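You operate a simulated robot arm through the tools that you are given. There is no shell and no other tool.

The job below is to be done with a simulated robot arm. You get a single attempt, and the scene is never put back.

Task
Push the pads up and drop the one with a corner missing in the green tray.
Fine: clamp with the yellow knob first, push up with the orange lever; then lower it and free the clamp; the whole pads stay in. Where these are worked on the way, their far stop is far enough and under half their travel is too little: orange lever, yellow knob.

It is judged by the outcome, as a careful person would: the job done as asked, and still so three seconds after it is handed in. It fails if anything else is knocked over, pushed out of place, dropped, spilled or broken.

Robot
A 7-joint arm with a two-finger parallel gripper, fixed in place. Base frame: the origin is at the foot of the arm, x ahead of it, y to its left, z up; the work surface is at about z = 0.8. Readings come in m, rad, newtons and seconds.
Its first joint turns from -2.601 to 2.601 rad. Payload 3.43 kg.
The tool frame sits at the grasp point between the pads (the TCP): z along the fingers, y along the line on which they close. The tips reach 0.03 m beyond it. The gripper opens to 0.094 m. The fingers are 0.028 m wide and 0.01 m thick; the gripper's body (0.05 by 0.096 m) begins 0.055 m behind the TCP.
Orientation is that of the tool frame in the base frame, as a unit quaternion [w, x, y, z]. With the fingers straight down and closing along the base's y, the tool's x points along the base's -x, its y along +y and its z along -z.

Tools
- The arm moves only by the tool step_arm. Its argument "deltas" is one flat list of numbers, 7 for each row, row after row: the gripper command, from -1 (shut) to 1 (fully open), values between in proportion, then the shift along the base's x, y, z in m, then the turn, a rotation vector about the base's x, y, z in rad. In form: [fingers, tx, ty, tz, ax, ay, az, fingers, tx, ty, tz, ax, ay, az, ...]. A call has 1 to 20 rows; each row shifts and turns the commanded pose from where the row before left it. A row lasts 0.2 s, in which the tool goes at most 0.05 m and 0.15 rad; a call with a longer step from one row to the next is refused whole, and so is a gripper value outside its range. Where a pose cannot be reached the arm comes as near as it can. A force on the tool above 80 N (or 10 N above the force at the start of the call, whichever is more), or a blocked arm, ends the call early, and 0.2 s more pass. The fingers move at their own pace (about 0.045 m/s each) and stop on an object; they squeeze with about 42 N. The grip force told is the motor's: it shows also when the fingers shut on nothing. Time passes only in rows, and 0.2 s behind the last, so rows that do not move let the fingers close. The reply holds the time, the measured pose of the TCP, the force on the tool along the base axes, the opening and the grip force, in the units named above and with some noise, with the torque about the TCP (base axes, N m) and any sound that the robot's microphone picked up.
- Cameras (640 x 400 px; columns grow to the right, rows downward): "scene" is fixed at [0.3994, 0.4993, 1.5756]; the picture's right is [-1.00, -0.00, 0.00], its down [-0.00, 0.37, -0.93] and it looks along [0.00, -0.93, -0.37] (base axes); focal length 367 px, centre (320, 200). "wrist" rides on the gripper at [0.076, 0.014, -0.103] in the tool frame; the picture's right is [-0.18, 0.98, 0.00], its down [-0.75, -0.14, -0.64] and it looks along [-0.63, -0.12, 0.77] (tool axes); focal length 243 px, centre (320, 200). There is no depth. A picture from a camera that has moved, and an enlarged one, comes with that camera's place and axes in the base frame and with its lens.
- grab_frame(camera): a new picture of that camera. It takes no simulated time.
- close_up(camera, box): a new picture of the part [left, top, right, bottom] of that camera's present view, enlarged. It takes no simulated time.
- job_done(): hands the job in; it is judged then, once.

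Places have to be worked out from the pictures, the camera data and where the tool is seen. Open the gripper and draw the arm clear of the work before you hand the job in, unless the task says otherwise.

The tools are called after ">>>" by a JSON object that holds its "name" and its "arguments". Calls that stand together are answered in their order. step_arm: Moves the arm, as the interface text tells. Its arguments: {"type":"object","properties":{"deltas":{"type":"array","items":{"type":"number"}}},"required":["deltas"]} The other tools are called the same way: grab_frame (camera) takes a picture; close_up (camera, box) takes an enlarged picture of a part of a camera's view; job_done () hands the job in.

At the start:

```text
time: 0.0
tcp_pos: [0.559, -0.8135, 1.2049]
tcp_rot: [-0.001, 0.0, 1.0, 0.0]
ft_force: [0.6, -0.2, -0.9]
ft_torque: [0.0, -0.01, 0.03]
grip_width: 0.0941
grip_force: 0.0
```

scene: 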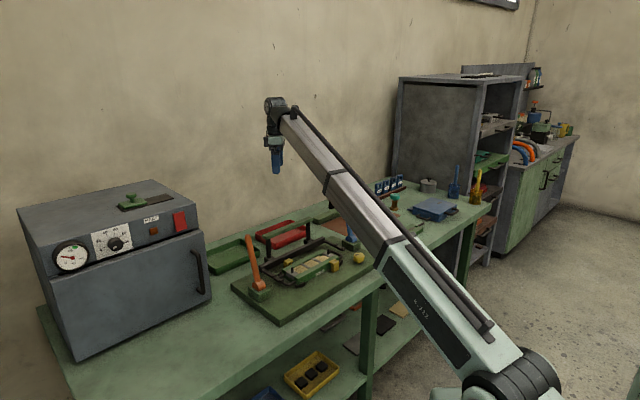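
wrist: 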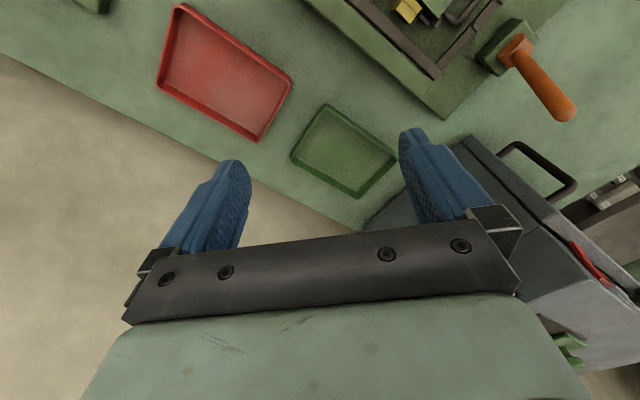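

The scene view shows a fixture with an orange lever, a yellow knob and pads, plus green and red trays behind it. I'll take enlarged pictures before moving.

>>> {"name": "close_up", "arguments": {"camera": "scene", "box": [200, 180, 400, 330]}}

>>> {"name": "close_up", "arguments": {"camera": "scene", "box": [260, 225, 380, 300]}}

>>> {"name": "close_up", "arguments": {"camera": "wrist", "box": [320, 0, 640, 200]}}

```text
2.67 times, centred on (300, 255) of scene
camera zoom: at [0.3994, 0.4993, 1.5756], right [-1.0, 0.0, 0.0], down [0.0, 0.37, -0.93], along [0.0, -0.93, -0.37], focal length 978 px, centre (373, 53)
```

zoom: 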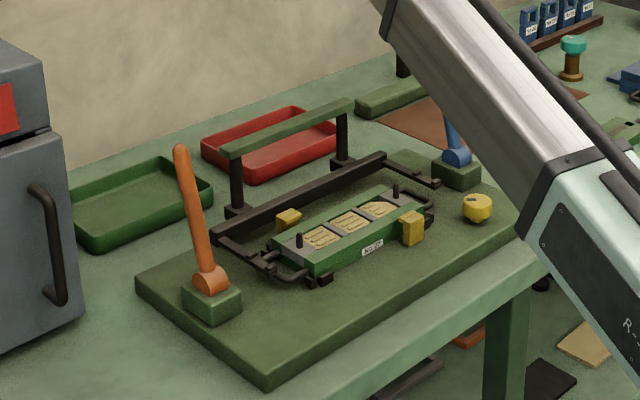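

```text
5.33 times, centred on (320, 262) of scene
camera zoom: at [0.3994, 0.4993, 1.5756], right [-1.0, 0.0, 0.0], down [0.0, 0.37, -0.93], along [0.0, -0.93, -0.37], focal length 1956 px, centre (320, -133)
```

zoom: 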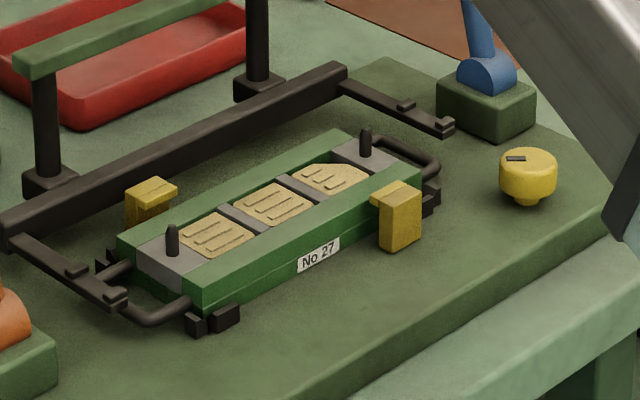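

```text
2.00 times, centred on (480, 100) of wrist
camera zoom: at [0.4823, -0.8004, 1.3077], right [0.18, 0.98, 0.0], down [0.75, -0.14, 0.64], along [0.63, -0.12, -0.77], focal length 485 px, centre (0, 400)
```

zoom: 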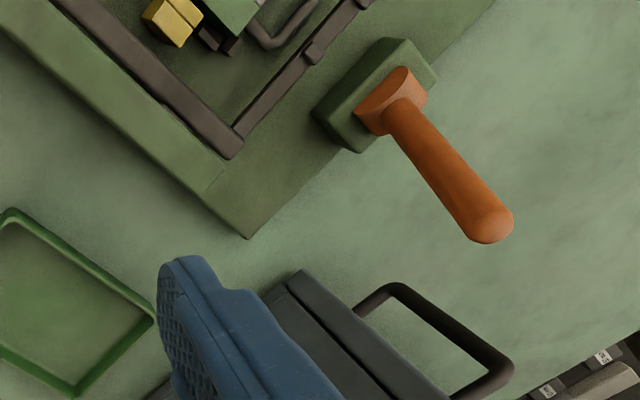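

The fixture runs diagonally: by triangulation the orange lever base is near (0.59,-0.53), the cassette near (0.40,-0.64) and the yellow knob near (0.25,-0.72). I'll stay high, turn the tool to line up with the fixture, and draw back so the wrist camera sees it.

>>> {"name": "step_arm", "arguments": {"deltas": [1, -0.026, 0.031, 0, 0, 0, -0.1, 1, -0.026, 0.031, 0, 0, 0, -0.1, 1, -0.026, 0.031, 0, 0, 0, -0.1, 1, -0.026, 0.031, 0, 0, 0, -0.1, 1, -0.026, 0.031, 0, 0, 0, -0.1, 1, -0.026, 0.031, 0, 0, 0, -0.1, 1, -0.026, 0.031, 0, 0, 0, -0.1, 1, -0.026, 0.031, 0, 0, 0, -0.1, 1, -0.026, 0.031, 0, 0, 0, 0, 1, -0.026, 0.031, 0, 0, 0, 0]}}

```text
time: 1.2
tcp_pos: [0.439, -0.6745, 1.181]
tcp_rot: [0.01, 0.239, 0.971, -0.01]
ft_force: [4.9, -1.4, -6.8]
ft_torque: [-0.23, 0.3, -0.28]
grip_width: 0.094
grip_force: 0.1
out of reach, approached as far as the arm can: row 4, 5, 6
stopped in row 6: the force on the tool passed its limit at 88 N (the readings are from after the stop); the commanded pose is now the measured one
```

The move stopped early on a force spike, so I'll check in pictures whether anything was touched.

>>> {"name": "grab_frame", "arguments": {"camera": "scene"}}

>>> {"name": "grab_frame", "arguments": {"camera": "wrist"}}

```text
taken
```

scene: 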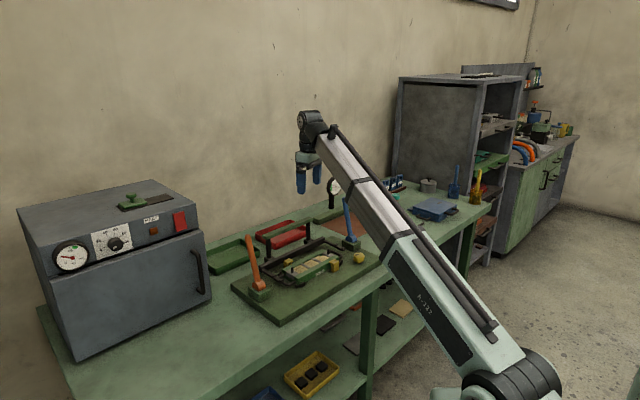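

```text
taken
camera wrist: at [0.3751, -0.6243, 1.2797], right [0.62, 0.78, -0.01], down [0.59, -0.46, 0.66], along [0.52, -0.42, -0.75], focal length 243 px, centre (320, 200)
```

wrist: 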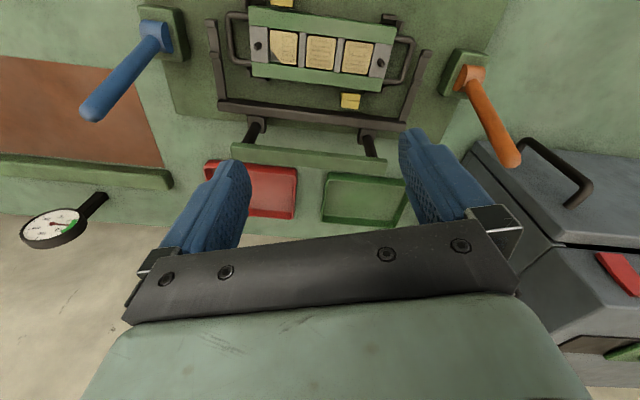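

Nothing appears disturbed and no contact is visible; it looks like an arm reach limit. The wrist camera now sees the pads, so I'll zoom in on them.

>>> {"name": "close_up", "arguments": {"camera": "wrist", "box": [210, 0, 450, 150]}}

>>> {"name": "close_up", "arguments": {"camera": "wrist", "box": [250, 10, 410, 110]}}

>>> {"name": "close_up", "arguments": {"camera": "scene", "box": [220, 190, 380, 330]}}

```text
2.67 times, centred on (330, 75) of wrist
camera zoom: at [0.3751, -0.6243, 1.2797], right [0.62, 0.78, -0.01], down [0.59, -0.46, 0.66], along [0.52, -0.42, -0.75], focal length 647 px, centre (293, 533)
```

zoom: 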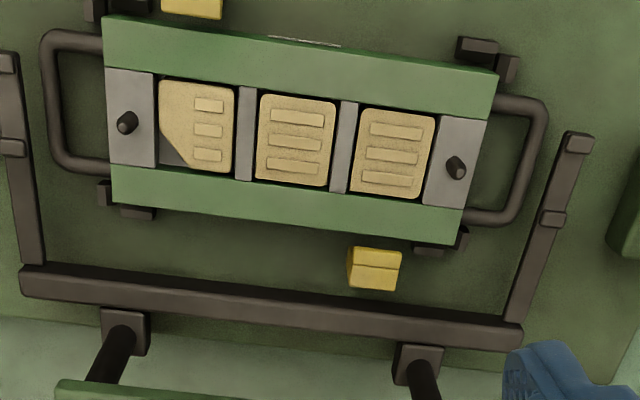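

```text
4.00 times, centred on (330, 60) of wrist
camera zoom: at [0.3751, -0.6243, 1.2797], right [0.62, 0.78, -0.01], down [0.59, -0.46, 0.66], along [0.52, -0.42, -0.75], focal length 970 px, centre (280, 760)
```

zoom: 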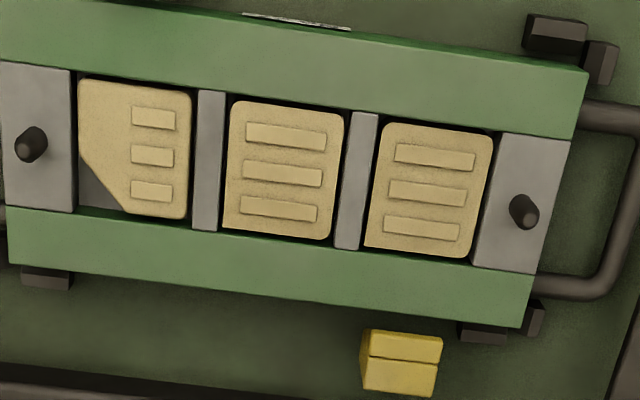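

```text
2.86 times, centred on (300, 260) of scene
camera zoom: at [0.3994, 0.4993, 1.5756], right [-1.0, 0.0, 0.0], down [0.0, 0.37, -0.93], along [0.0, -0.93, -0.37], focal length 1048 px, centre (377, 29)
```

zoom: 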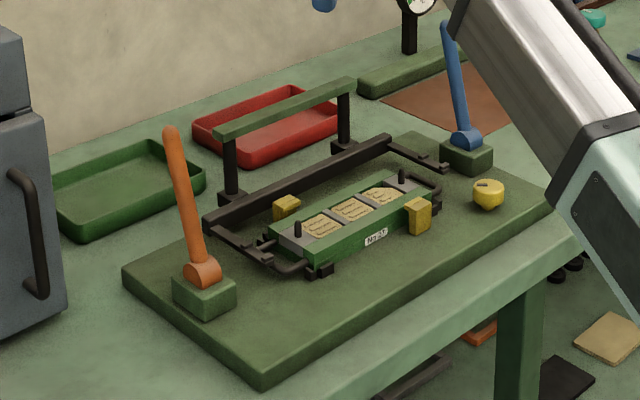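

The left pad in the wrist view (blue lever side) has the missing corner; the other two are whole. Both cameras put the pins near (0.37,-0.74) and (0.50,-0.61), so the fixture axis is at about 44°. I'll lower a little and pull back toward the base in small steps to test the reach.

>>> {"name": "step_arm", "arguments": {"deltas": [1, 0, 0, -0.02, 0, 0, 0, 1, 0, 0, -0.02, 0, 0, 0, 1, -0.01, 0.015, -0.02, 0, 0, 0, 1, -0.01, 0.015, -0.02, 0, 0, 0, 1, -0.01, 0.015, -0.01, 0, 0, 0, 1, -0.01, 0.015, 0, 0, 0, 0, 1, -0.01, 0.015, 0, 0, 0, 0]}}

```text
time: 2.8
tcp_pos: [0.3882, -0.5998, 1.0909]
tcp_rot: [0.011, 0.238, 0.971, -0.011]
ft_force: [-0.5, -0.1, 0.4]
ft_torque: [0.02, -0.02, -0.01]
grip_width: 0.0938
grip_force: 0.1
```

That worked. I'll continue inward, align the tool with the fixture axis at 44°, and remove the small tilt.

>>> {"name": "step_arm", "arguments": {"deltas": [1, -0.012, 0.018, 0, 0.0066, 0.004, -0.063, 1, -0.012, 0.018, 0, 0.0066, 0.004, -0.063, 1, -0.012, 0.018, 0, 0.0066, 0.004, -0.063, 1, -0.012, 0.018, 0, 0.0066, 0.004, -0.063, 1, -0.012, 0.018, 0, 0, 0, -0.063]}}

>>> {"name": "grab_frame", "arguments": {"camera": "wrist"}}

```text
time: 3.7
tcp_pos: [0.3516, -0.546, 1.0902]
tcp_rot: [0.006, 0.327, 0.945, -0.009]
ft_force: [11.3, -1.7, -13.3]
ft_torque: [-0.65, 0.74, -0.62]
grip_width: 0.0939
grip_force: 0.0
stopped in row 4: the force on the tool passed its limit at 96 N (the readings are from after the stop); the commanded pose is now the measured one
```

```text
taken
camera wrist: at [0.2996, -0.4857, 1.1913], right [0.75, 0.66, -0.01], down [0.5, -0.56, 0.66], along [0.43, -0.5, -0.75], focal length 243 px, centre (320, 200)
```

wrist: 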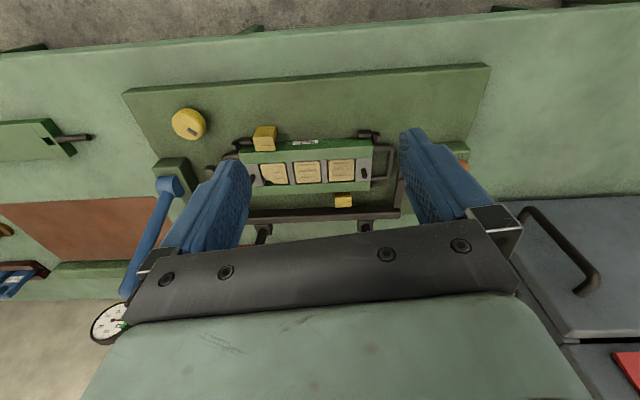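

The arm stopped at its inner reach boundary (about r=0.65 at this height); the view is clear of contact. The knob, cassette and blue lever are visible, so I'll zoom in on the knob and clamps.

>>> {"name": "close_up", "arguments": {"camera": "wrist", "box": [140, 80, 300, 220]}}

>>> {"name": "close_up", "arguments": {"camera": "wrist", "box": [220, 100, 420, 240]}}

>>> {"name": "close_up", "arguments": {"camera": "scene", "box": [220, 190, 380, 330]}}

```text
2.86 times, centred on (220, 150) of wrist
camera zoom: at [0.2996, -0.4857, 1.1913], right [0.75, 0.66, -0.01], down [0.5, -0.56, 0.66], along [0.43, -0.5, -0.75], focal length 693 px, centre (606, 343)
```

zoom: 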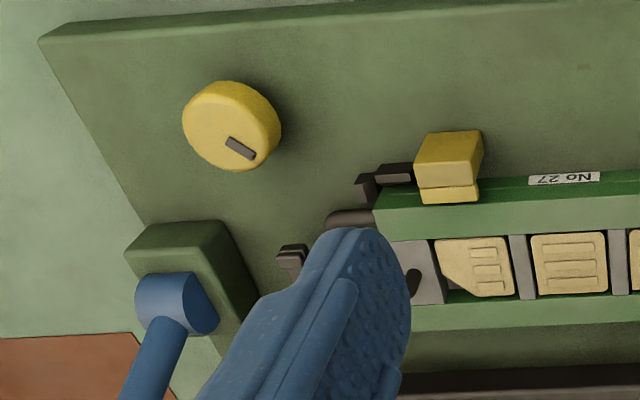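

```text
2.86 times, centred on (320, 170) of wrist
camera zoom: at [0.2996, -0.4857, 1.1913], right [0.75, 0.66, -0.01], down [0.5, -0.56, 0.66], along [0.43, -0.5, -0.75], focal length 693 px, centre (320, 286)
```

zoom: 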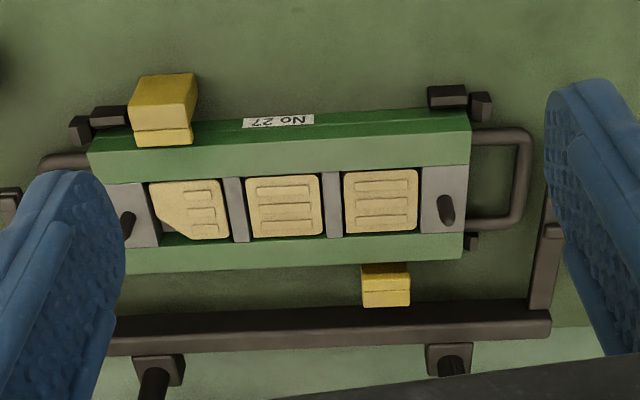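

```text
2.86 times, centred on (300, 260) of scene
camera zoom: at [0.3994, 0.4993, 1.5756], right [-1.0, 0.0, 0.0], down [0.0, 0.37, -0.93], along [0.0, -0.93, -0.37], focal length 1048 px, centre (377, 29)
```

zoom: 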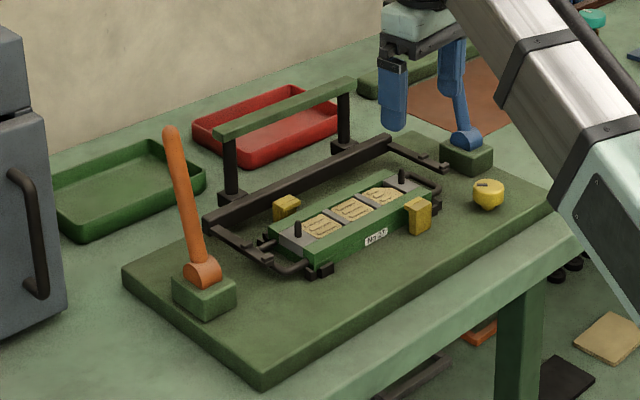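

The knob is a round yellow mushroom with a pointer mark, and both cameras put it near (0.250,-0.728,0.85), diameter about 45 mm. Both levers lean toward the wall and seem to swing toward the base. I'll move above the knob, align the yaw, and look again.

>>> {"name": "step_arm", "arguments": {"deltas": [1, -0.014, -0.026, 0, 0.003, 0.001, -0.019, 1, -0.014, -0.026, 0, 0.003, 0.001, -0.019, 1, -0.014, -0.026, 0, 0.003, 0.001, -0.019, 1, -0.014, -0.026, 0, 0.003, 0.001, -0.019, 1, -0.015, -0.026, 0, 0.003, 0.001, -0.019, 1, -0.015, -0.026, 0, 0.003, 0, -0.019, 1, -0.015, -0.026, 0, 0.003, 0, -0.019, 1, 0, 0, -0.03, 0, 0, 0, 1, 0, 0, -0.03, 0, 0, 0, 1, 0, 0, -0.02, 0, 0, 0]}}

>>> {"name": "grab_frame", "arguments": {"camera": "wrist"}}

>>> {"name": "grab_frame", "arguments": {"camera": "scene"}}

```text
time: 5.9
tcp_pos: [0.2521, -0.7275, 1.0114]
tcp_rot: [0.0, 0.39, 0.921, 0.0]
ft_force: [0.5, -0.2, 1.0]
ft_torque: [-0.03, -0.02, -0.02]
grip_width: 0.0939
grip_force: 0.2
```

```text
taken
camera wrist: at [0.2073, -0.6635, 1.1126], right [0.83, 0.55, 0.0], down [0.42, -0.64, 0.64], along [0.35, -0.54, -0.77], focal length 243 px, centre (320, 200)
```

wrist: 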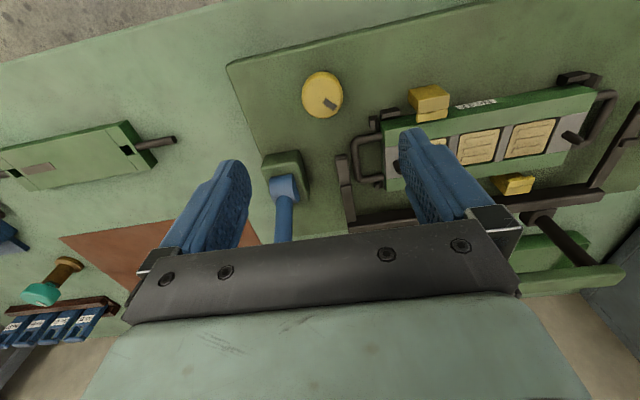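

```text
taken
```

scene: 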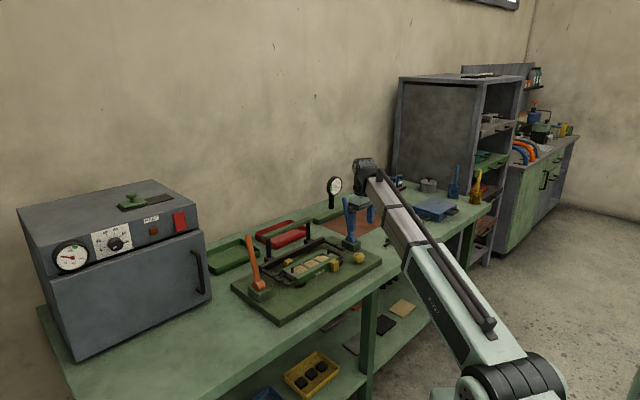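

The knob sits straight below the tool (wrist ray gives about (0.250,-0.726)). I'll zoom in on the knob for its height and mark.

>>> {"name": "close_up", "arguments": {"camera": "wrist", "box": [270, 50, 370, 130]}}

>>> {"name": "close_up", "arguments": {"camera": "scene", "box": [330, 230, 390, 275]}}

>>> {"name": "close_up", "arguments": {"camera": "wrist", "box": [370, 60, 640, 230]}}

```text
5.00 times, centred on (320, 90) of wrist
camera zoom: at [0.2073, -0.6635, 1.1126], right [0.83, 0.55, 0.0], down [0.42, -0.64, 0.64], along [0.35, -0.54, -0.77], focal length 1213 px, centre (320, 750)
```

zoom: 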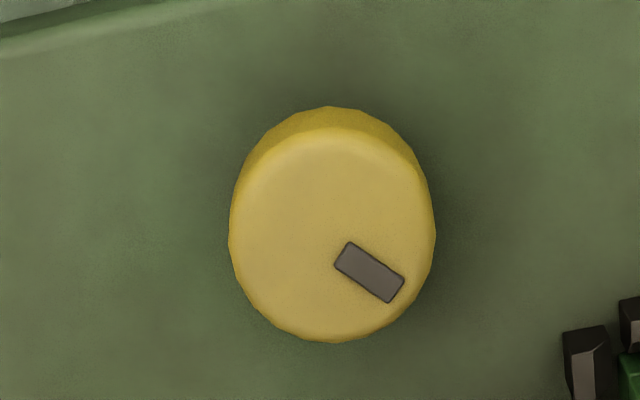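

```text
8.89 times, centred on (360, 252) of scene
camera zoom: at [0.3994, 0.4993, 1.5756], right [-1.0, 0.0, 0.0], down [0.0, 0.37, -0.93], along [0.0, -0.93, -0.37], focal length 3261 px, centre (-36, -267)
```

zoom: 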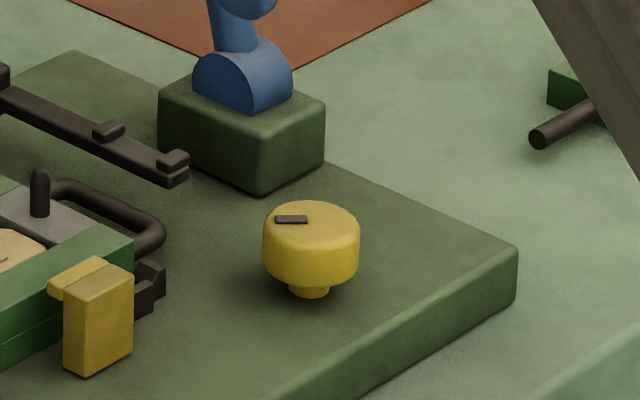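

```text
2.35 times, centred on (505, 145) of wrist
camera zoom: at [0.2073, -0.6635, 1.1126], right [0.83, 0.55, 0.0], down [0.42, -0.64, 0.64], along [0.35, -0.54, -0.77], focal length 571 px, centre (-115, 329)
```

zoom: 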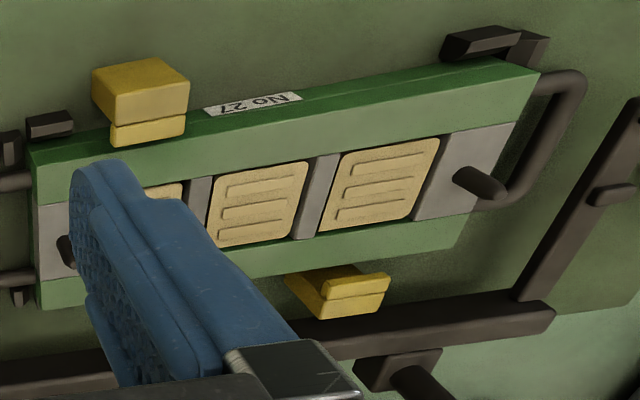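

The knob centre is about (0.252,-0.727), with the cap at roughly z 0.832–0.857 and 42 mm across. I'll narrow the fingers to about 65 mm, descend to TCP z≈0.864, and close on the cap.

>>> {"name": "step_arm", "arguments": {"deltas": [0.4, 0, 0, -0.03, 0, 0, 0, 0.4, 0, 0, -0.03, 0, 0, 0, 0.4, 0, 0, -0.03, 0, 0, 0, 0.4, 0, 0, -0.03, 0, 0, 0, 0.4, 0, 0, -0.027, 0, 0, 0, 0.4, 0, 0, 0, 0, 0, 0]}}

>>> {"name": "grab_frame", "arguments": {"camera": "wrist"}}

>>> {"name": "close_up", "arguments": {"camera": "scene", "box": [280, 170, 420, 290]}}

```text
time: 7.3
tcp_pos: [0.2512, -0.728, 0.8646]
tcp_rot: [0.0, 0.39, 0.921, 0.001]
ft_force: [-0.5, 0.8, -0.2]
ft_torque: [-0.01, 0.01, 0.0]
grip_width: 0.0659
grip_force: 0.1
```

```text
taken
camera wrist: at [0.2071, -0.6635, 0.9659], right [0.83, 0.55, 0.0], down [0.42, -0.64, 0.64], along [0.35, -0.54, -0.77], focal length 243 px, centre (320, 200)
```

wrist: 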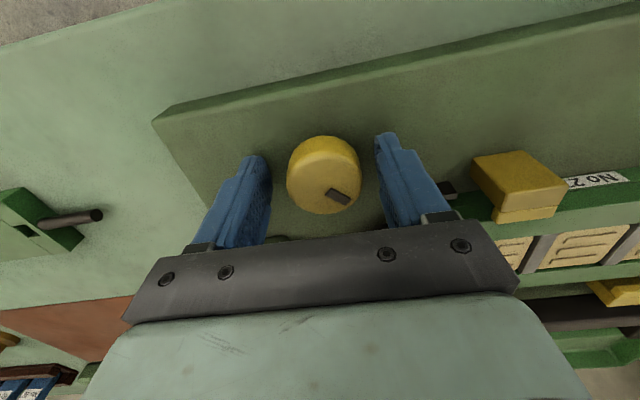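

```text
3.33 times, centred on (350, 230) of scene
camera zoom: at [0.3994, 0.4993, 1.5756], right [-1.0, 0.0, 0.0], down [0.0, 0.37, -0.93], along [0.0, -0.93, -0.37], focal length 1223 px, centre (220, 100)
```

zoom: 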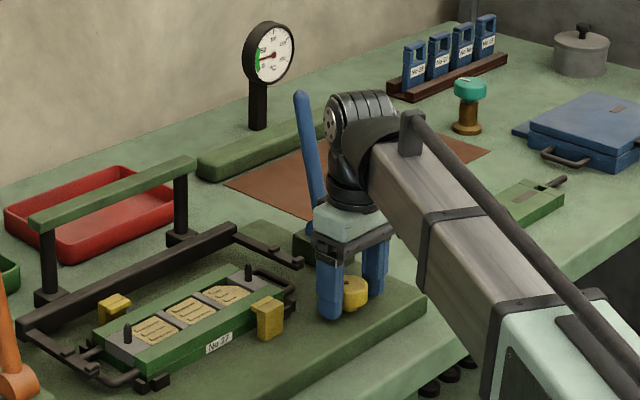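

The knob is between the fingers with no contact. I'll close on it.

>>> {"name": "step_arm", "arguments": {"deltas": [-1, 0, 0, 0, 0, 0, 0, -1, 0, 0, 0, 0, 0, 0, -1, 0, 0, 0, 0, 0, 0]}}

>>> {"name": "close_up", "arguments": {"camera": "wrist", "box": [230, 110, 410, 230]}}

```text
time: 8.1
tcp_pos: [0.2521, -0.7263, 0.8632]
tcp_rot: [0.0, 0.389, 0.921, 0.001]
ft_force: [21.0, 11.9, -3.6]
ft_torque: [0.14, -0.16, 0.0]
grip_width: 0.0417
grip_force: 41.7
```

```text
3.33 times, centred on (320, 170) of wrist
camera zoom: at [0.2087, -0.6626, 0.9661], right [0.83, 0.55, 0.0], down [0.42, -0.64, 0.64], along [0.36, -0.53, -0.77], focal length 809 px, centre (320, 300)
```

zoom: 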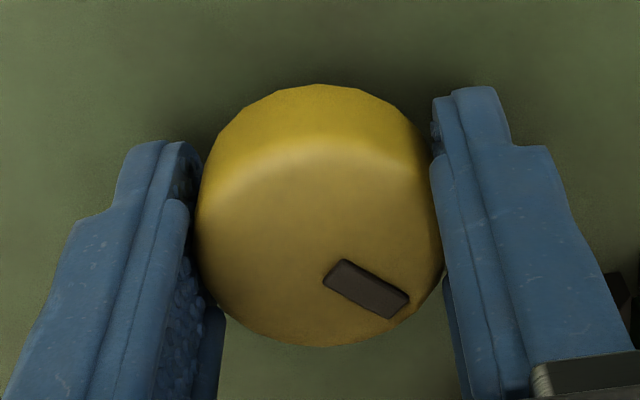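

The cap is gripped (41.7 mm) with about 24 N of sideways load, meaning I'm roughly 2 mm off centre. I'll shift slightly to relieve it.

>>> {"name": "step_arm", "arguments": {"deltas": [-1, 0.0014, 0.0009, 0, 0, 0, 0, -1, 0, 0, 0, 0, 0, 0]}}

```text
time: 8.7
tcp_pos: [0.2517, -0.7268, 0.8649]
tcp_rot: [0.0, 0.39, 0.921, 0.0]
ft_force: [15.5, 5.4, 1.6]
ft_torque: [0.98, -0.3, 0.01]
grip_width: 0.0414
grip_force: 44.8
```

Load is dropping; I'll shift a little further along x.

>>> {"name": "step_arm", "arguments": {"deltas": [-1, 0.0014, 0.0006, 0, 0, 0, 0, -1, 0, 0, 0, 0, 0, 0]}}

```text
time: 9.3
tcp_pos: [0.2525, -0.7272, 0.864]
tcp_rot: [0.0, 0.391, 0.92, 0.0]
ft_force: [1.4, 2.8, 3.8]
ft_torque: [0.31, -1.02, 0.01]
grip_width: 0.0415
grip_force: 45.6
```

The sideways load is relieved. I'll try a small clockwise turn (seen from above) and watch the torque.

>>> {"name": "step_arm", "arguments": {"deltas": [-1, 0, 0, 0, 0, 0, -0.08, -1, 0, 0, 0, 0, 0, -0.08, -1, 0, 0, 0, 0, 0, -0.08]}}

>>> {"name": "close_up", "arguments": {"camera": "wrist", "box": [230, 110, 410, 230]}}

>>> {"name": "close_up", "arguments": {"camera": "scene", "box": [260, 225, 380, 300]}}

```text
time: 10.1
tcp_pos: [0.2528, -0.7257, 0.8634]
tcp_rot: [-0.001, 0.498, 0.867, -0.001]
ft_force: [-4.4, -0.2, 0.4]
ft_torque: [-0.45, 0.07, 0.02]
grip_width: 0.0413
grip_force: 45.7
```

```text
3.33 times, centred on (320, 170) of wrist
camera zoom: at [0.2262, -0.6539, 0.9662], right [0.94, 0.34, 0.0], down [0.26, -0.72, 0.64], along [0.21, -0.6, -0.77], focal length 809 px, centre (320, 300)
```

zoom: 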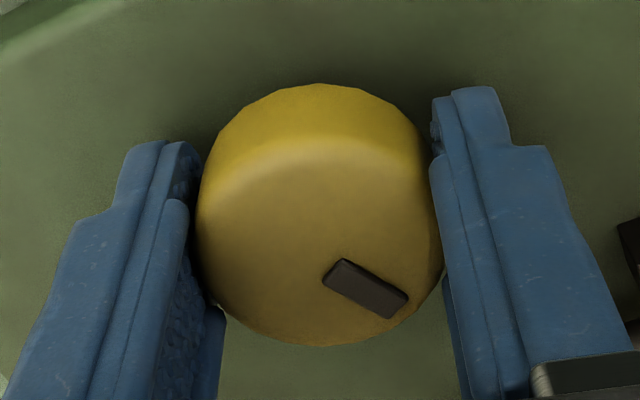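

```text
5.33 times, centred on (320, 262) of scene
camera zoom: at [0.3994, 0.4993, 1.5756], right [-1.0, 0.0, 0.0], down [0.0, 0.37, -0.93], along [0.0, -0.93, -0.37], focal length 1956 px, centre (320, -133)
```

zoom: 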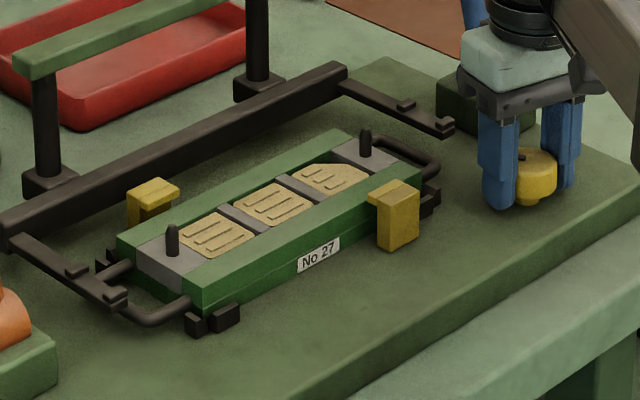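

The knob turns with the gripper and the torque is low; clamps seem to be creeping inward. I'll continue clockwise.

>>> {"name": "step_arm", "arguments": {"deltas": [-1, 0, 0, 0, 0, 0, -0.1, -1, 0, 0, 0, 0, 0, -0.1, -1, 0, 0, 0, 0, 0, -0.1, -1, 0, 0, 0, 0, 0, -0.1, -1, 0, 0, 0, 0, 0, -0.1, -1, 0, 0, 0, 0, 0, -0.1]}}

>>> {"name": "close_up", "arguments": {"camera": "wrist", "box": [230, 110, 410, 230]}}

>>> {"name": "close_up", "arguments": {"camera": "scene", "box": [260, 225, 380, 300]}}

```text
time: 11.5
tcp_pos: [0.2528, -0.7259, 0.8642]
tcp_rot: [0.0, 0.732, 0.681, 0.0]
ft_force: [-7.9, -9.0, 10.8]
ft_torque: [1.0, 0.53, -0.03]
grip_width: 0.0414
grip_force: 45.2
```

```text
3.33 times, centred on (320, 170) of wrist
camera zoom: at [0.272, -0.6519, 0.9661], right [0.97, -0.25, 0.0], down [-0.2, -0.74, 0.64], along [-0.16, -0.62, -0.77], focal length 809 px, centre (320, 300)
```

zoom: 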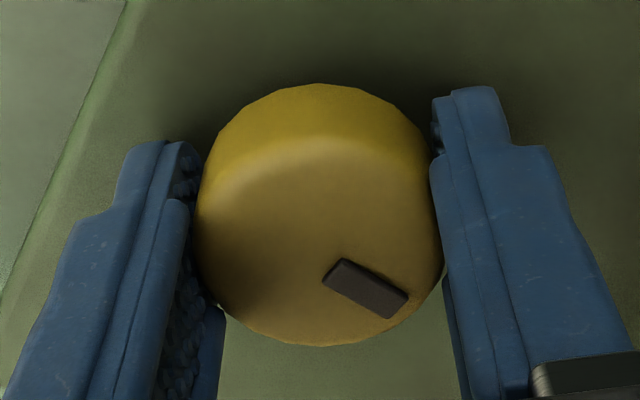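

```text
5.33 times, centred on (320, 262) of scene
camera zoom: at [0.3994, 0.4993, 1.5756], right [-1.0, 0.0, 0.0], down [0.0, 0.37, -0.93], along [0.0, -0.93, -0.37], focal length 1956 px, centre (320, -133)
```

zoom: 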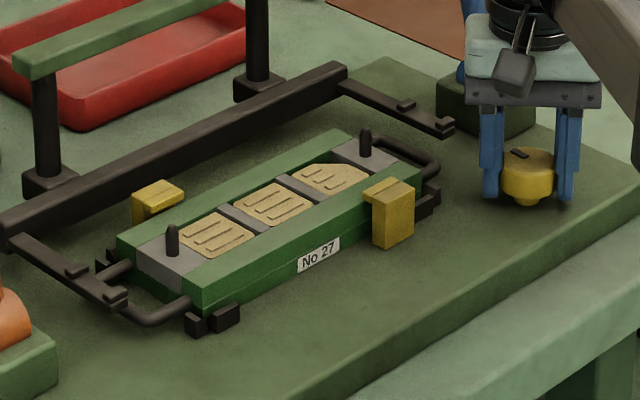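

The clamps are moving inward, so clockwise is right (about 48° turned so far). I'll keep going until the stop.

>>> {"name": "step_arm", "arguments": {"deltas": [-1, 0, 0, 0, 0, 0, -0.1, -1, 0, 0, 0, 0, 0, -0.1, -1, 0, 0, 0, 0, 0, -0.1, -1, 0, 0, 0, 0, 0, -0.1, -1, 0, 0, 0, 0, 0, -0.1, -1, 0, 0, 0, 0, 0, -0.1]}}

>>> {"name": "grab_frame", "arguments": {"camera": "wrist"}}

>>> {"name": "close_up", "arguments": {"camera": "scene", "box": [260, 225, 380, 300]}}

```text
time: 12.9
tcp_pos: [0.2542, -0.7258, 0.8649]
tcp_rot: [0.0, 0.901, 0.434, 0.001]
ft_force: [-7.2, -10.6, 16.3]
ft_torque: [-0.08, 0.65, 0.02]
grip_width: 0.0416
grip_force: 45.1
```

```text
taken
camera wrist: at [0.3111, -0.6762, 0.9661], right [0.65, -0.76, 0.0], down [-0.58, -0.5, 0.64], along [-0.49, -0.42, -0.77], focal length 243 px, centre (320, 200)
```

wrist: 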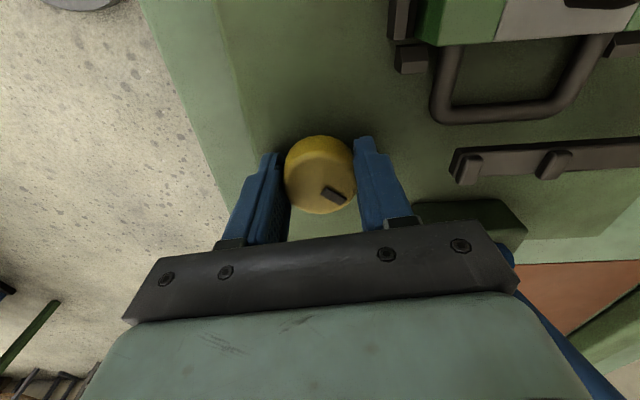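

```text
5.33 times, centred on (320, 262) of scene
camera zoom: at [0.3994, 0.4993, 1.5756], right [-1.0, 0.0, 0.0], down [0.0, 0.37, -0.93], along [0.0, -0.93, -0.37], focal length 1956 px, centre (320, -133)
```

zoom: 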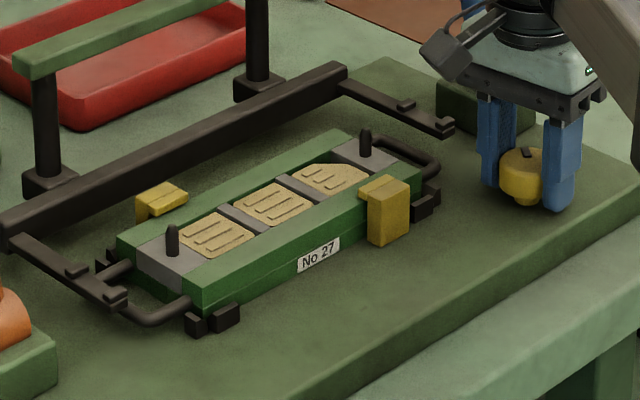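

Clamps are still moving in (about 83° turned), torque still low. I'll continue.

>>> {"name": "step_arm", "arguments": {"deltas": [-1, 0, 0, 0, 0, 0, -0.1, -1, 0, 0, 0, 0, 0, -0.1, -1, 0, 0, 0, 0, 0, -0.1, -1, 0, 0, 0, 0, 0, -0.1, -1, 0, 0, 0, 0, 0, -0.1]}}

>>> {"name": "grab_frame", "arguments": {"camera": "wrist"}}

>>> {"name": "close_up", "arguments": {"camera": "scene", "box": [260, 225, 380, 300]}}

```text
time: 14.1
tcp_pos: [0.2539, -0.7264, 0.8636]
tcp_rot: [-0.001, 0.98, 0.198, 0.001]
ft_force: [-3.8, -13.4, -6.4]
ft_torque: [-0.08, -0.09, 1.02]
grip_width: 0.0415
grip_force: 45.0
```

```text
taken
camera wrist: at [0.3285, -0.7106, 0.9649], right [0.21, -0.98, 0.0], down [-0.75, -0.16, 0.64], along [-0.63, -0.14, -0.77], focal length 243 px, centre (320, 200)
```

wrist: 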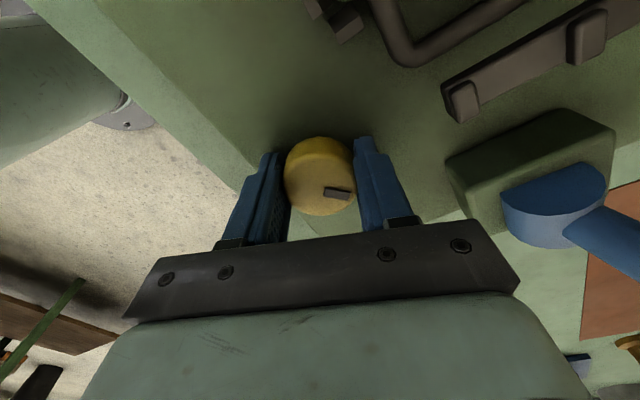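

```text
5.33 times, centred on (320, 262) of scene
camera zoom: at [0.3994, 0.4993, 1.5756], right [-1.0, 0.0, 0.0], down [0.0, 0.37, -0.93], along [0.0, -0.93, -0.37], focal length 1956 px, centre (320, -133)
```

zoom: 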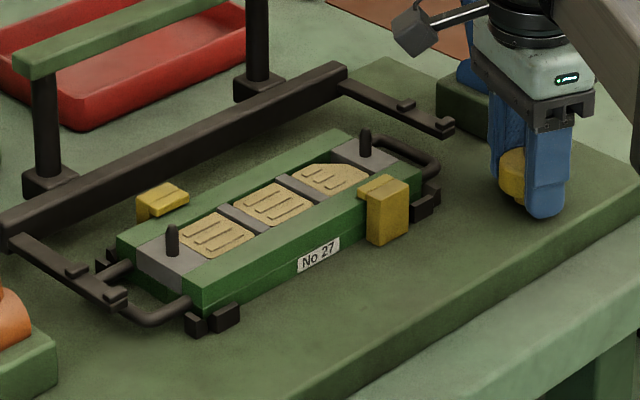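

Torque about z has risen to 1.0 N·m and the knob slipped in the fingers, so the knob is at its stop (about 90°) with the clamps hooked over the cassette. I'll open and rise straight up.

>>> {"name": "step_arm", "arguments": {"deltas": [0.4, 0, 0, 0, 0, 0, 0, 0.4, 0, 0, 0, 0, 0, 0, 0.4, 0, 0, 0, 0, 0, 0, 0.4, 0, 0, 0.03, 0, 0, 0, 0.4, 0, 0, 0.04, 0, 0, 0, 0.4, 0, 0, 0.04, 0, 0, 0, 0.4, 0, 0, 0.04, 0, 0, 0]}}

>>> {"name": "grab_frame", "arguments": {"camera": "wrist"}}

>>> {"name": "close_up", "arguments": {"camera": "scene", "box": [260, 225, 380, 300]}}

```text
time: 15.7
tcp_pos: [0.2544, -0.7259, 1.0151]
tcp_rot: [0.0, 0.98, 0.2, 0.0]
ft_force: [-0.2, -0.1, 0.2]
ft_torque: [0.0, 0.0, 0.04]
grip_width: 0.0656
grip_force: 0.1
```

```text
taken
camera wrist: at [0.3288, -0.711, 1.1167], right [0.21, -0.98, 0.0], down [-0.75, -0.16, 0.64], along [-0.63, -0.14, -0.77], focal length 243 px, centre (320, 200)
```

wrist: 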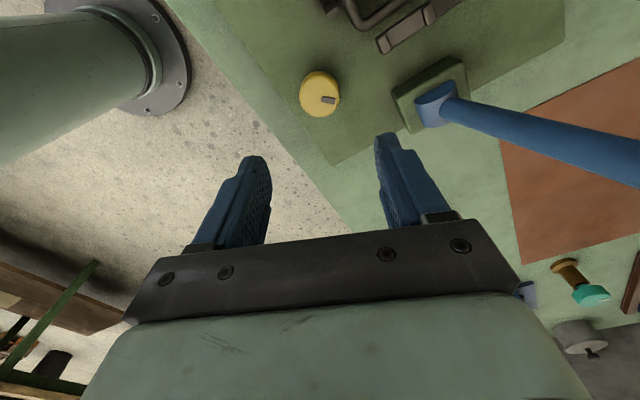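

```text
5.33 times, centred on (320, 262) of scene
camera zoom: at [0.3994, 0.4993, 1.5756], right [-1.0, 0.0, 0.0], down [0.0, 0.37, -0.93], along [0.0, -0.93, -0.37], focal length 1956 px, centre (320, -133)
```

zoom: 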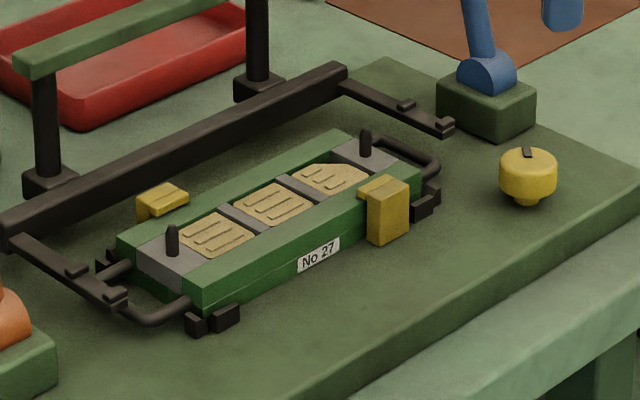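

The knob stays turned (mark rotated ~90°) and the clamps stay in. Next is the orange lever: I'll turn the yaw back and move to a viewpoint on the base side of the lever.

>>> {"name": "step_arm", "arguments": {"deltas": [0.4, 0.0144, 0.0151, 0.0057, 0, 0, 0.129, 0.4, 0.0144, 0.0151, 0.0057, 0, 0, 0.129, 0.4, 0.0144, 0.0151, 0.0057, 0, 0, 0.129, 0.4, 0.0144, 0.0151, 0.0057, 0, 0, 0.129, 0.4, 0.0144, 0.0151, 0.0057, 0, 0, 0.129, 0.4, 0.0144, 0.0151, 0.0057, 0, 0, 0.129, 0.4, 0.0144, 0.0151, 0.0057, 0, 0, 0.129, 0.4, 0.0144, 0.0151, 0.0057, 0, 0, 0.129, 0.4, 0.0144, 0.0151, 0.0057, 0, 0, 0.129, 0.4, 0.0144, 0.0151, 0.0057, 0, 0, 0.129, 0.4, 0.0144, 0.0151, 0.0057, 0, 0, 0.129, 0.4, 0.0144, 0.0151, 0.0057, 0, 0, 0.129, 0.4, 0.0144, 0.0151, 0.0057, 0, 0, 0.129, 0.4, 0.0144, 0.0151, 0.0057, 0, 0, 0.129, 0.4, 0.0144, 0.0151, 0.0057, 0, 0, 0.129]}}

>>> {"name": "grab_frame", "arguments": {"camera": "wrist"}}

>>> {"name": "grab_frame", "arguments": {"camera": "scene"}}

```text
time: 18.9
tcp_pos: [0.4706, -0.4997, 1.1001]
tcp_rot: [0.004, 0.394, 0.919, -0.002]
ft_force: [42.7, -4.2, -44.0]
ft_torque: [-2.45, 3.38, -2.82]
grip_width: 0.0656
grip_force: 0.0
```

```text
taken
camera wrist: at [0.427, -0.4349, 1.2019], right [0.84, 0.54, 0.0], down [0.41, -0.64, 0.65], along [0.35, -0.54, -0.76], focal length 243 px, centre (320, 200)
```

wrist: 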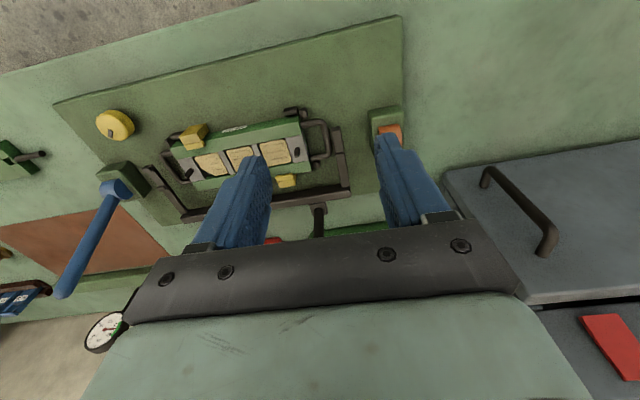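

```text
taken
```

scene: 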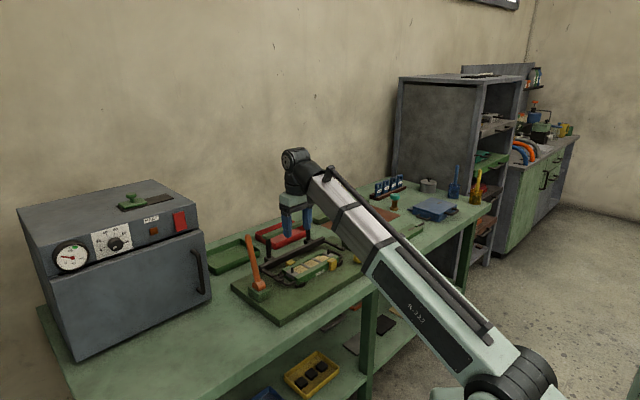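

The force reading (about 60 N, free air) looks like the forearm pressing on the wrist camera when folded in, so I'll back out and lower, also putting the lever to the right of the fingers.

>>> {"name": "step_arm", "arguments": {"deltas": [0.4, -0.005, -0.02, -0.01, 0, 0, 0, 0.4, -0.01, -0.025, -0.01, 0, 0, 0, 0.4, -0.012, -0.025, -0.01, 0, 0, 0, 0.4, -0.012, -0.025, -0.01, 0, 0, 0, 0.4, -0.01, -0.01, -0.01, 0, 0, 0]}}

>>> {"name": "grab_frame", "arguments": {"camera": "wrist"}}

```text
time: 20.1
tcp_pos: [0.4203, -0.6048, 1.0493]
tcp_rot: [0.0, 0.392, 0.92, 0.001]
ft_force: [0.6, -0.2, -0.6]
ft_torque: [-0.03, 0.0, 0.02]
grip_width: 0.0656
grip_force: 0.1
```

```text
taken
camera wrist: at [0.3771, -0.5405, 1.1516], right [0.84, 0.55, 0.0], down [0.42, -0.64, 0.64], along [0.35, -0.54, -0.77], focal length 243 px, centre (320, 200)
```

wrist: 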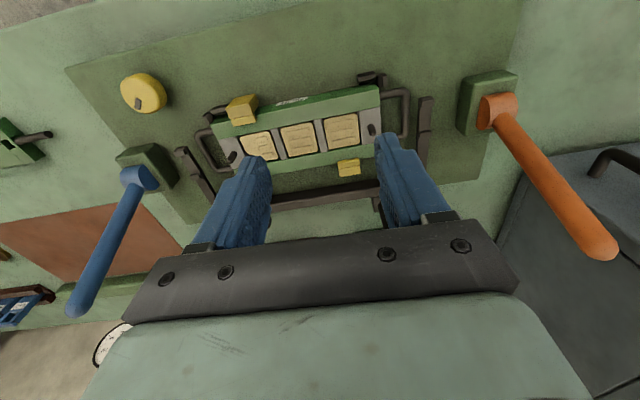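

Forces are back to zero. Triangulating gives the orange lever pivot near (0.60,-0.515,0.866) and its tip near (0.630,-0.542,1.03), leaning about 14° toward the wall, so its travel is likely toward the base. I'll rise, move over the lever tip with fingers open, and check alignment.

>>> {"name": "step_arm", "arguments": {"deltas": [1, 0, 0, 0.035, 0, 0, 0, 1, 0, 0, 0.035, 0, 0, 0, 1, 0.0345, 0.0105, 0, 0, 0, 0, 1, 0.0345, 0.0105, 0, 0, 0, 0, 1, 0.0345, 0.0105, 0, 0, 0, 0, 1, 0.0345, 0.0105, 0, 0, 0, 0, 1, 0.0345, 0.0105, 0, 0, 0, 0, 1, 0.0345, 0.0105, 0, 0, 0, 0]}}

>>> {"name": "grab_frame", "arguments": {"camera": "wrist"}}

>>> {"name": "close_up", "arguments": {"camera": "scene", "box": [180, 130, 340, 310]}}

```text
time: 21.9
tcp_pos: [0.6266, -0.5402, 1.119]
tcp_rot: [-0.001, 0.392, 0.92, 0.0]
ft_force: [0.4, 0.0, 0.3]
ft_torque: [0.01, -0.03, 0.02]
grip_width: 0.0939
grip_force: 0.0
```

```text
taken
camera wrist: at [0.5841, -0.4771, 1.2214], right [0.84, 0.55, 0.0], down [0.42, -0.64, 0.64], along [0.35, -0.54, -0.77], focal length 243 px, centre (320, 200)
```

wrist: 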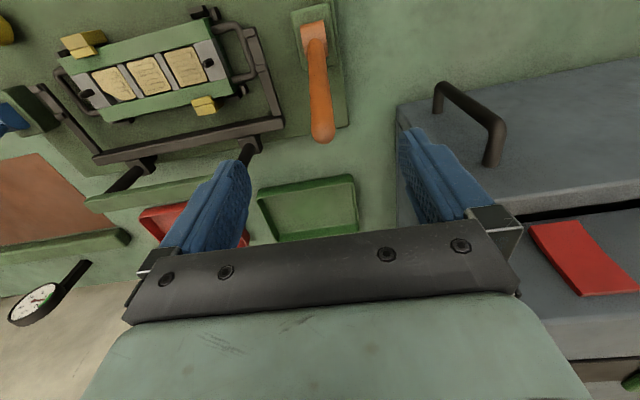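

```text
2.22 times, centred on (260, 220) of scene
camera zoom: at [0.3994, 0.4993, 1.5756], right [-1.0, 0.0, 0.0], down [0.0, 0.37, -0.93], along [0.0, -0.93, -0.37], focal length 815 px, centre (453, 156)
```

zoom: 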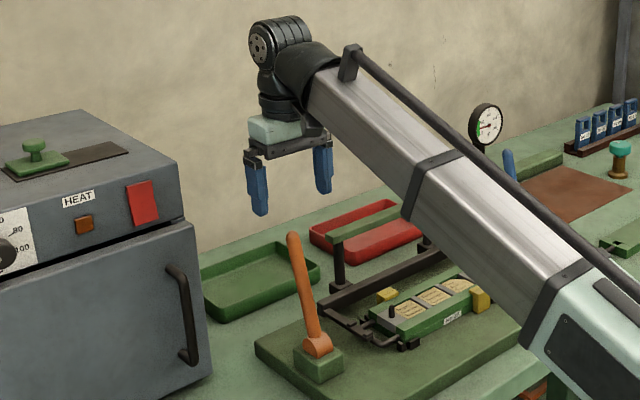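

The lever tip sits right below the open fingers (about (0.630,-0.545,1.03)). I'll descend around it to TCP z≈1.02 without closing yet.

>>> {"name": "step_arm", "arguments": {"deltas": [1, 0.0005, -0.0008, -0.025, 0, 0, 0, 1, 0.0005, -0.0008, -0.025, 0, 0, 0, 1, 0.0005, -0.0008, -0.025, 0, 0, 0, 1, 0.0005, -0.0006, -0.024, 0, 0, 0]}}

>>> {"name": "grab_frame", "arguments": {"camera": "wrist"}}

>>> {"name": "close_up", "arguments": {"camera": "scene", "box": [200, 190, 320, 310]}}

```text
time: 22.9
tcp_pos: [0.6289, -0.5448, 1.0201]
tcp_rot: [0.0, 0.393, 0.92, 0.0]
ft_force: [0.3, 0.1, -0.5]
ft_torque: [0.02, -0.04, 0.02]
grip_width: 0.0939
grip_force: 0.0
```

```text
taken
camera wrist: at [0.5858, -0.4801, 1.1213], right [0.84, 0.55, 0.0], down [0.42, -0.64, 0.64], along [0.35, -0.54, -0.77], focal length 243 px, centre (320, 200)
```

wrist: 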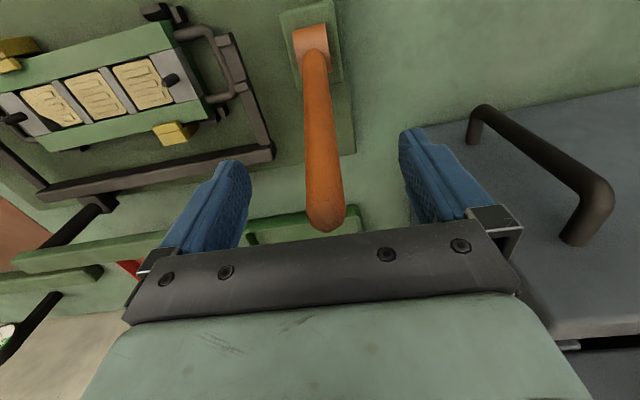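

```text
3.33 times, centred on (260, 250) of scene
camera zoom: at [0.3994, 0.4993, 1.5756], right [-1.0, 0.0, 0.0], down [0.0, 0.37, -0.93], along [0.0, -0.93, -0.37], focal length 1223 px, centre (520, 33)
```

zoom: 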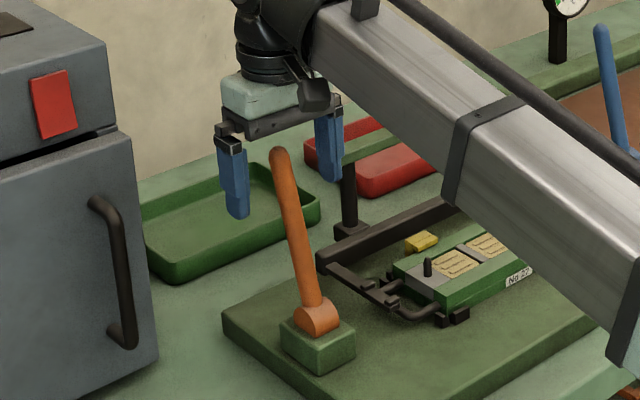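

The lever is centred between the fingers. I'll close on it.

>>> {"name": "step_arm", "arguments": {"deltas": [-1, 0, 0, 0, 0, 0, 0, -1, 0, 0, 0, 0, 0, 0, -1, 0, 0, 0, 0, 0, 0, -1, 0, 0, 0, 0, 0, 0, -1, 0, 0, 0, 0, 0, 0]}}

>>> {"name": "grab_frame", "arguments": {"camera": "wrist"}}

```text
time: 24.1
tcp_pos: [0.6302, -0.5432, 1.019]
tcp_rot: [0.001, 0.391, 0.921, 0.001]
ft_force: [12.2, 10.5, 1.0]
ft_torque: [-0.58, 0.4, 0.31]
grip_width: 0.0198
grip_force: 29.3
```

```text
taken
camera wrist: at [0.5871, -0.479, 1.1217], right [0.84, 0.55, 0.0], down [0.42, -0.64, 0.64], along [0.35, -0.54, -0.77], focal length 243 px, centre (320, 200)
```

wrist: 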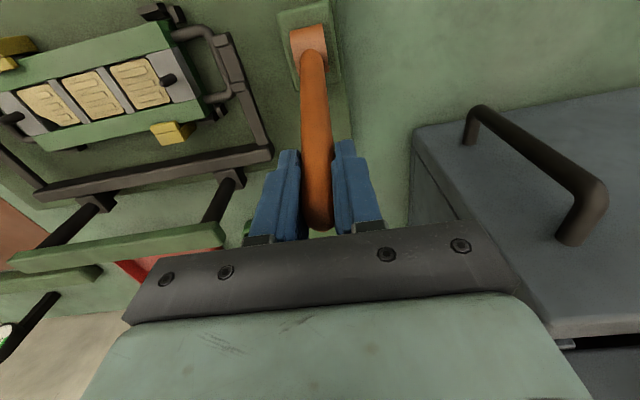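

Gripped at 19.8 mm. I'll shift 1 mm to relieve the side load and pull gently toward the base along the lever's arc, watching the force.

>>> {"name": "step_arm", "arguments": {"deltas": [-1, 0.0009, 0.0009, 0, 0, 0, 0, -1, -0.0054, 0.0056, 0.0019, 0, 0, 0, -1, -0.0054, 0.0056, 0.0015, 0, 0, 0]}}

>>> {"name": "close_up", "arguments": {"camera": "scene", "box": [200, 190, 360, 310]}}

```text
time: 24.9
tcp_pos: [0.6193, -0.5331, 1.0228]
tcp_rot: [0.001, 0.393, 0.92, 0.0]
ft_force: [15.7, 1.4, -5.3]
ft_torque: [-1.41, -0.78, 0.1]
grip_width: 0.0199
grip_force: 44.5
```

```text
3.33 times, centred on (280, 250) of scene
camera zoom: at [0.3994, 0.4993, 1.5756], right [-1.0, 0.0, 0.0], down [0.0, 0.37, -0.93], along [0.0, -0.93, -0.37], focal length 1223 px, centre (453, 33)
```

zoom: 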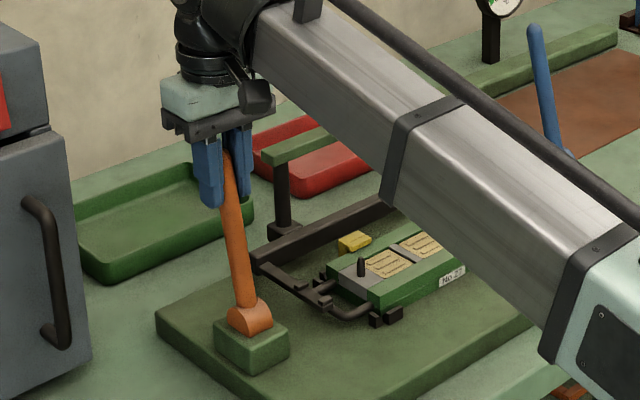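

The lever follows with modest force (~16 N). I'll continue pulling along the arc in small steps.

>>> {"name": "step_arm", "arguments": {"deltas": [-1, -0.0055, 0.0057, 0.001, 0, 0, 0, -1, -0.0055, 0.0057, 0.0008, 0, 0, 0, -1, -0.0055, 0.0057, 0.0003, 0, 0, 0, -1, -0.0055, 0.0057, 0, 0, 0, 0, -1, -0.0055, 0.0057, -0.0005, 0, 0, 0, -1, -0.0055, 0.0057, -0.0008, 0, 0, 0, -1, -0.0055, 0.0057, -0.0013, 0, 0, 0, -1, -0.0055, 0.0057, -0.0016, 0, 0, 0]}}

>>> {"name": "close_up", "arguments": {"camera": "scene", "box": [200, 190, 360, 310]}}

>>> {"name": "grab_frame", "arguments": {"camera": "wrist"}}

```text
time: 26.7
tcp_pos: [0.5752, -0.4874, 1.0212]
tcp_rot: [0.001, 0.393, 0.92, -0.002]
ft_force: [0.0, -15.4, -1.1]
ft_torque: [-0.46, -1.77, 0.11]
grip_width: 0.0199
grip_force: 44.9
```

```text
3.33 times, centred on (280, 250) of scene
camera zoom: at [0.3994, 0.4993, 1.5756], right [-1.0, 0.0, 0.0], down [0.0, 0.37, -0.93], along [0.0, -0.93, -0.37], focal length 1223 px, centre (453, 33)
```

zoom: 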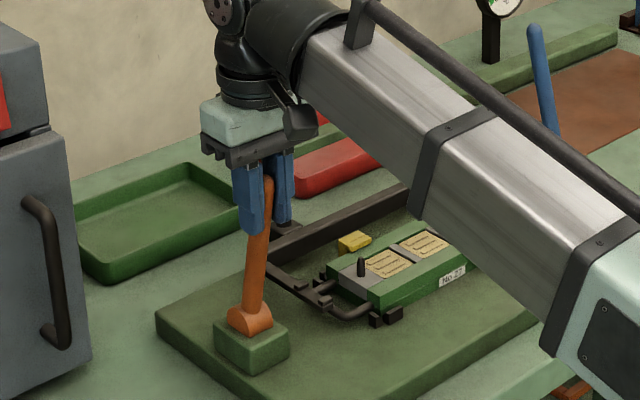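

```text
taken
camera wrist: at [0.5324, -0.4229, 1.123], right [0.84, 0.55, 0.0], down [0.42, -0.64, 0.64], along [0.35, -0.54, -0.77], focal length 243 px, centre (320, 200)
```

wrist: 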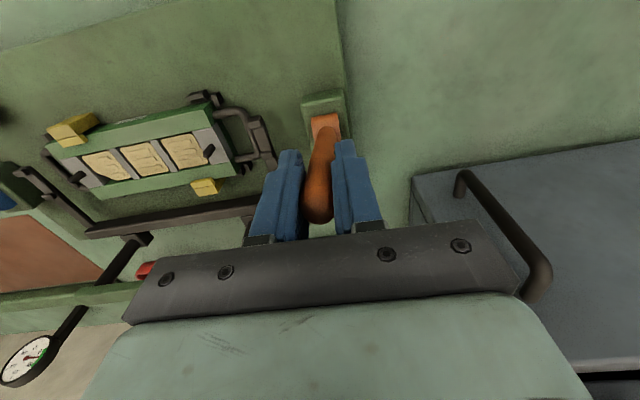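

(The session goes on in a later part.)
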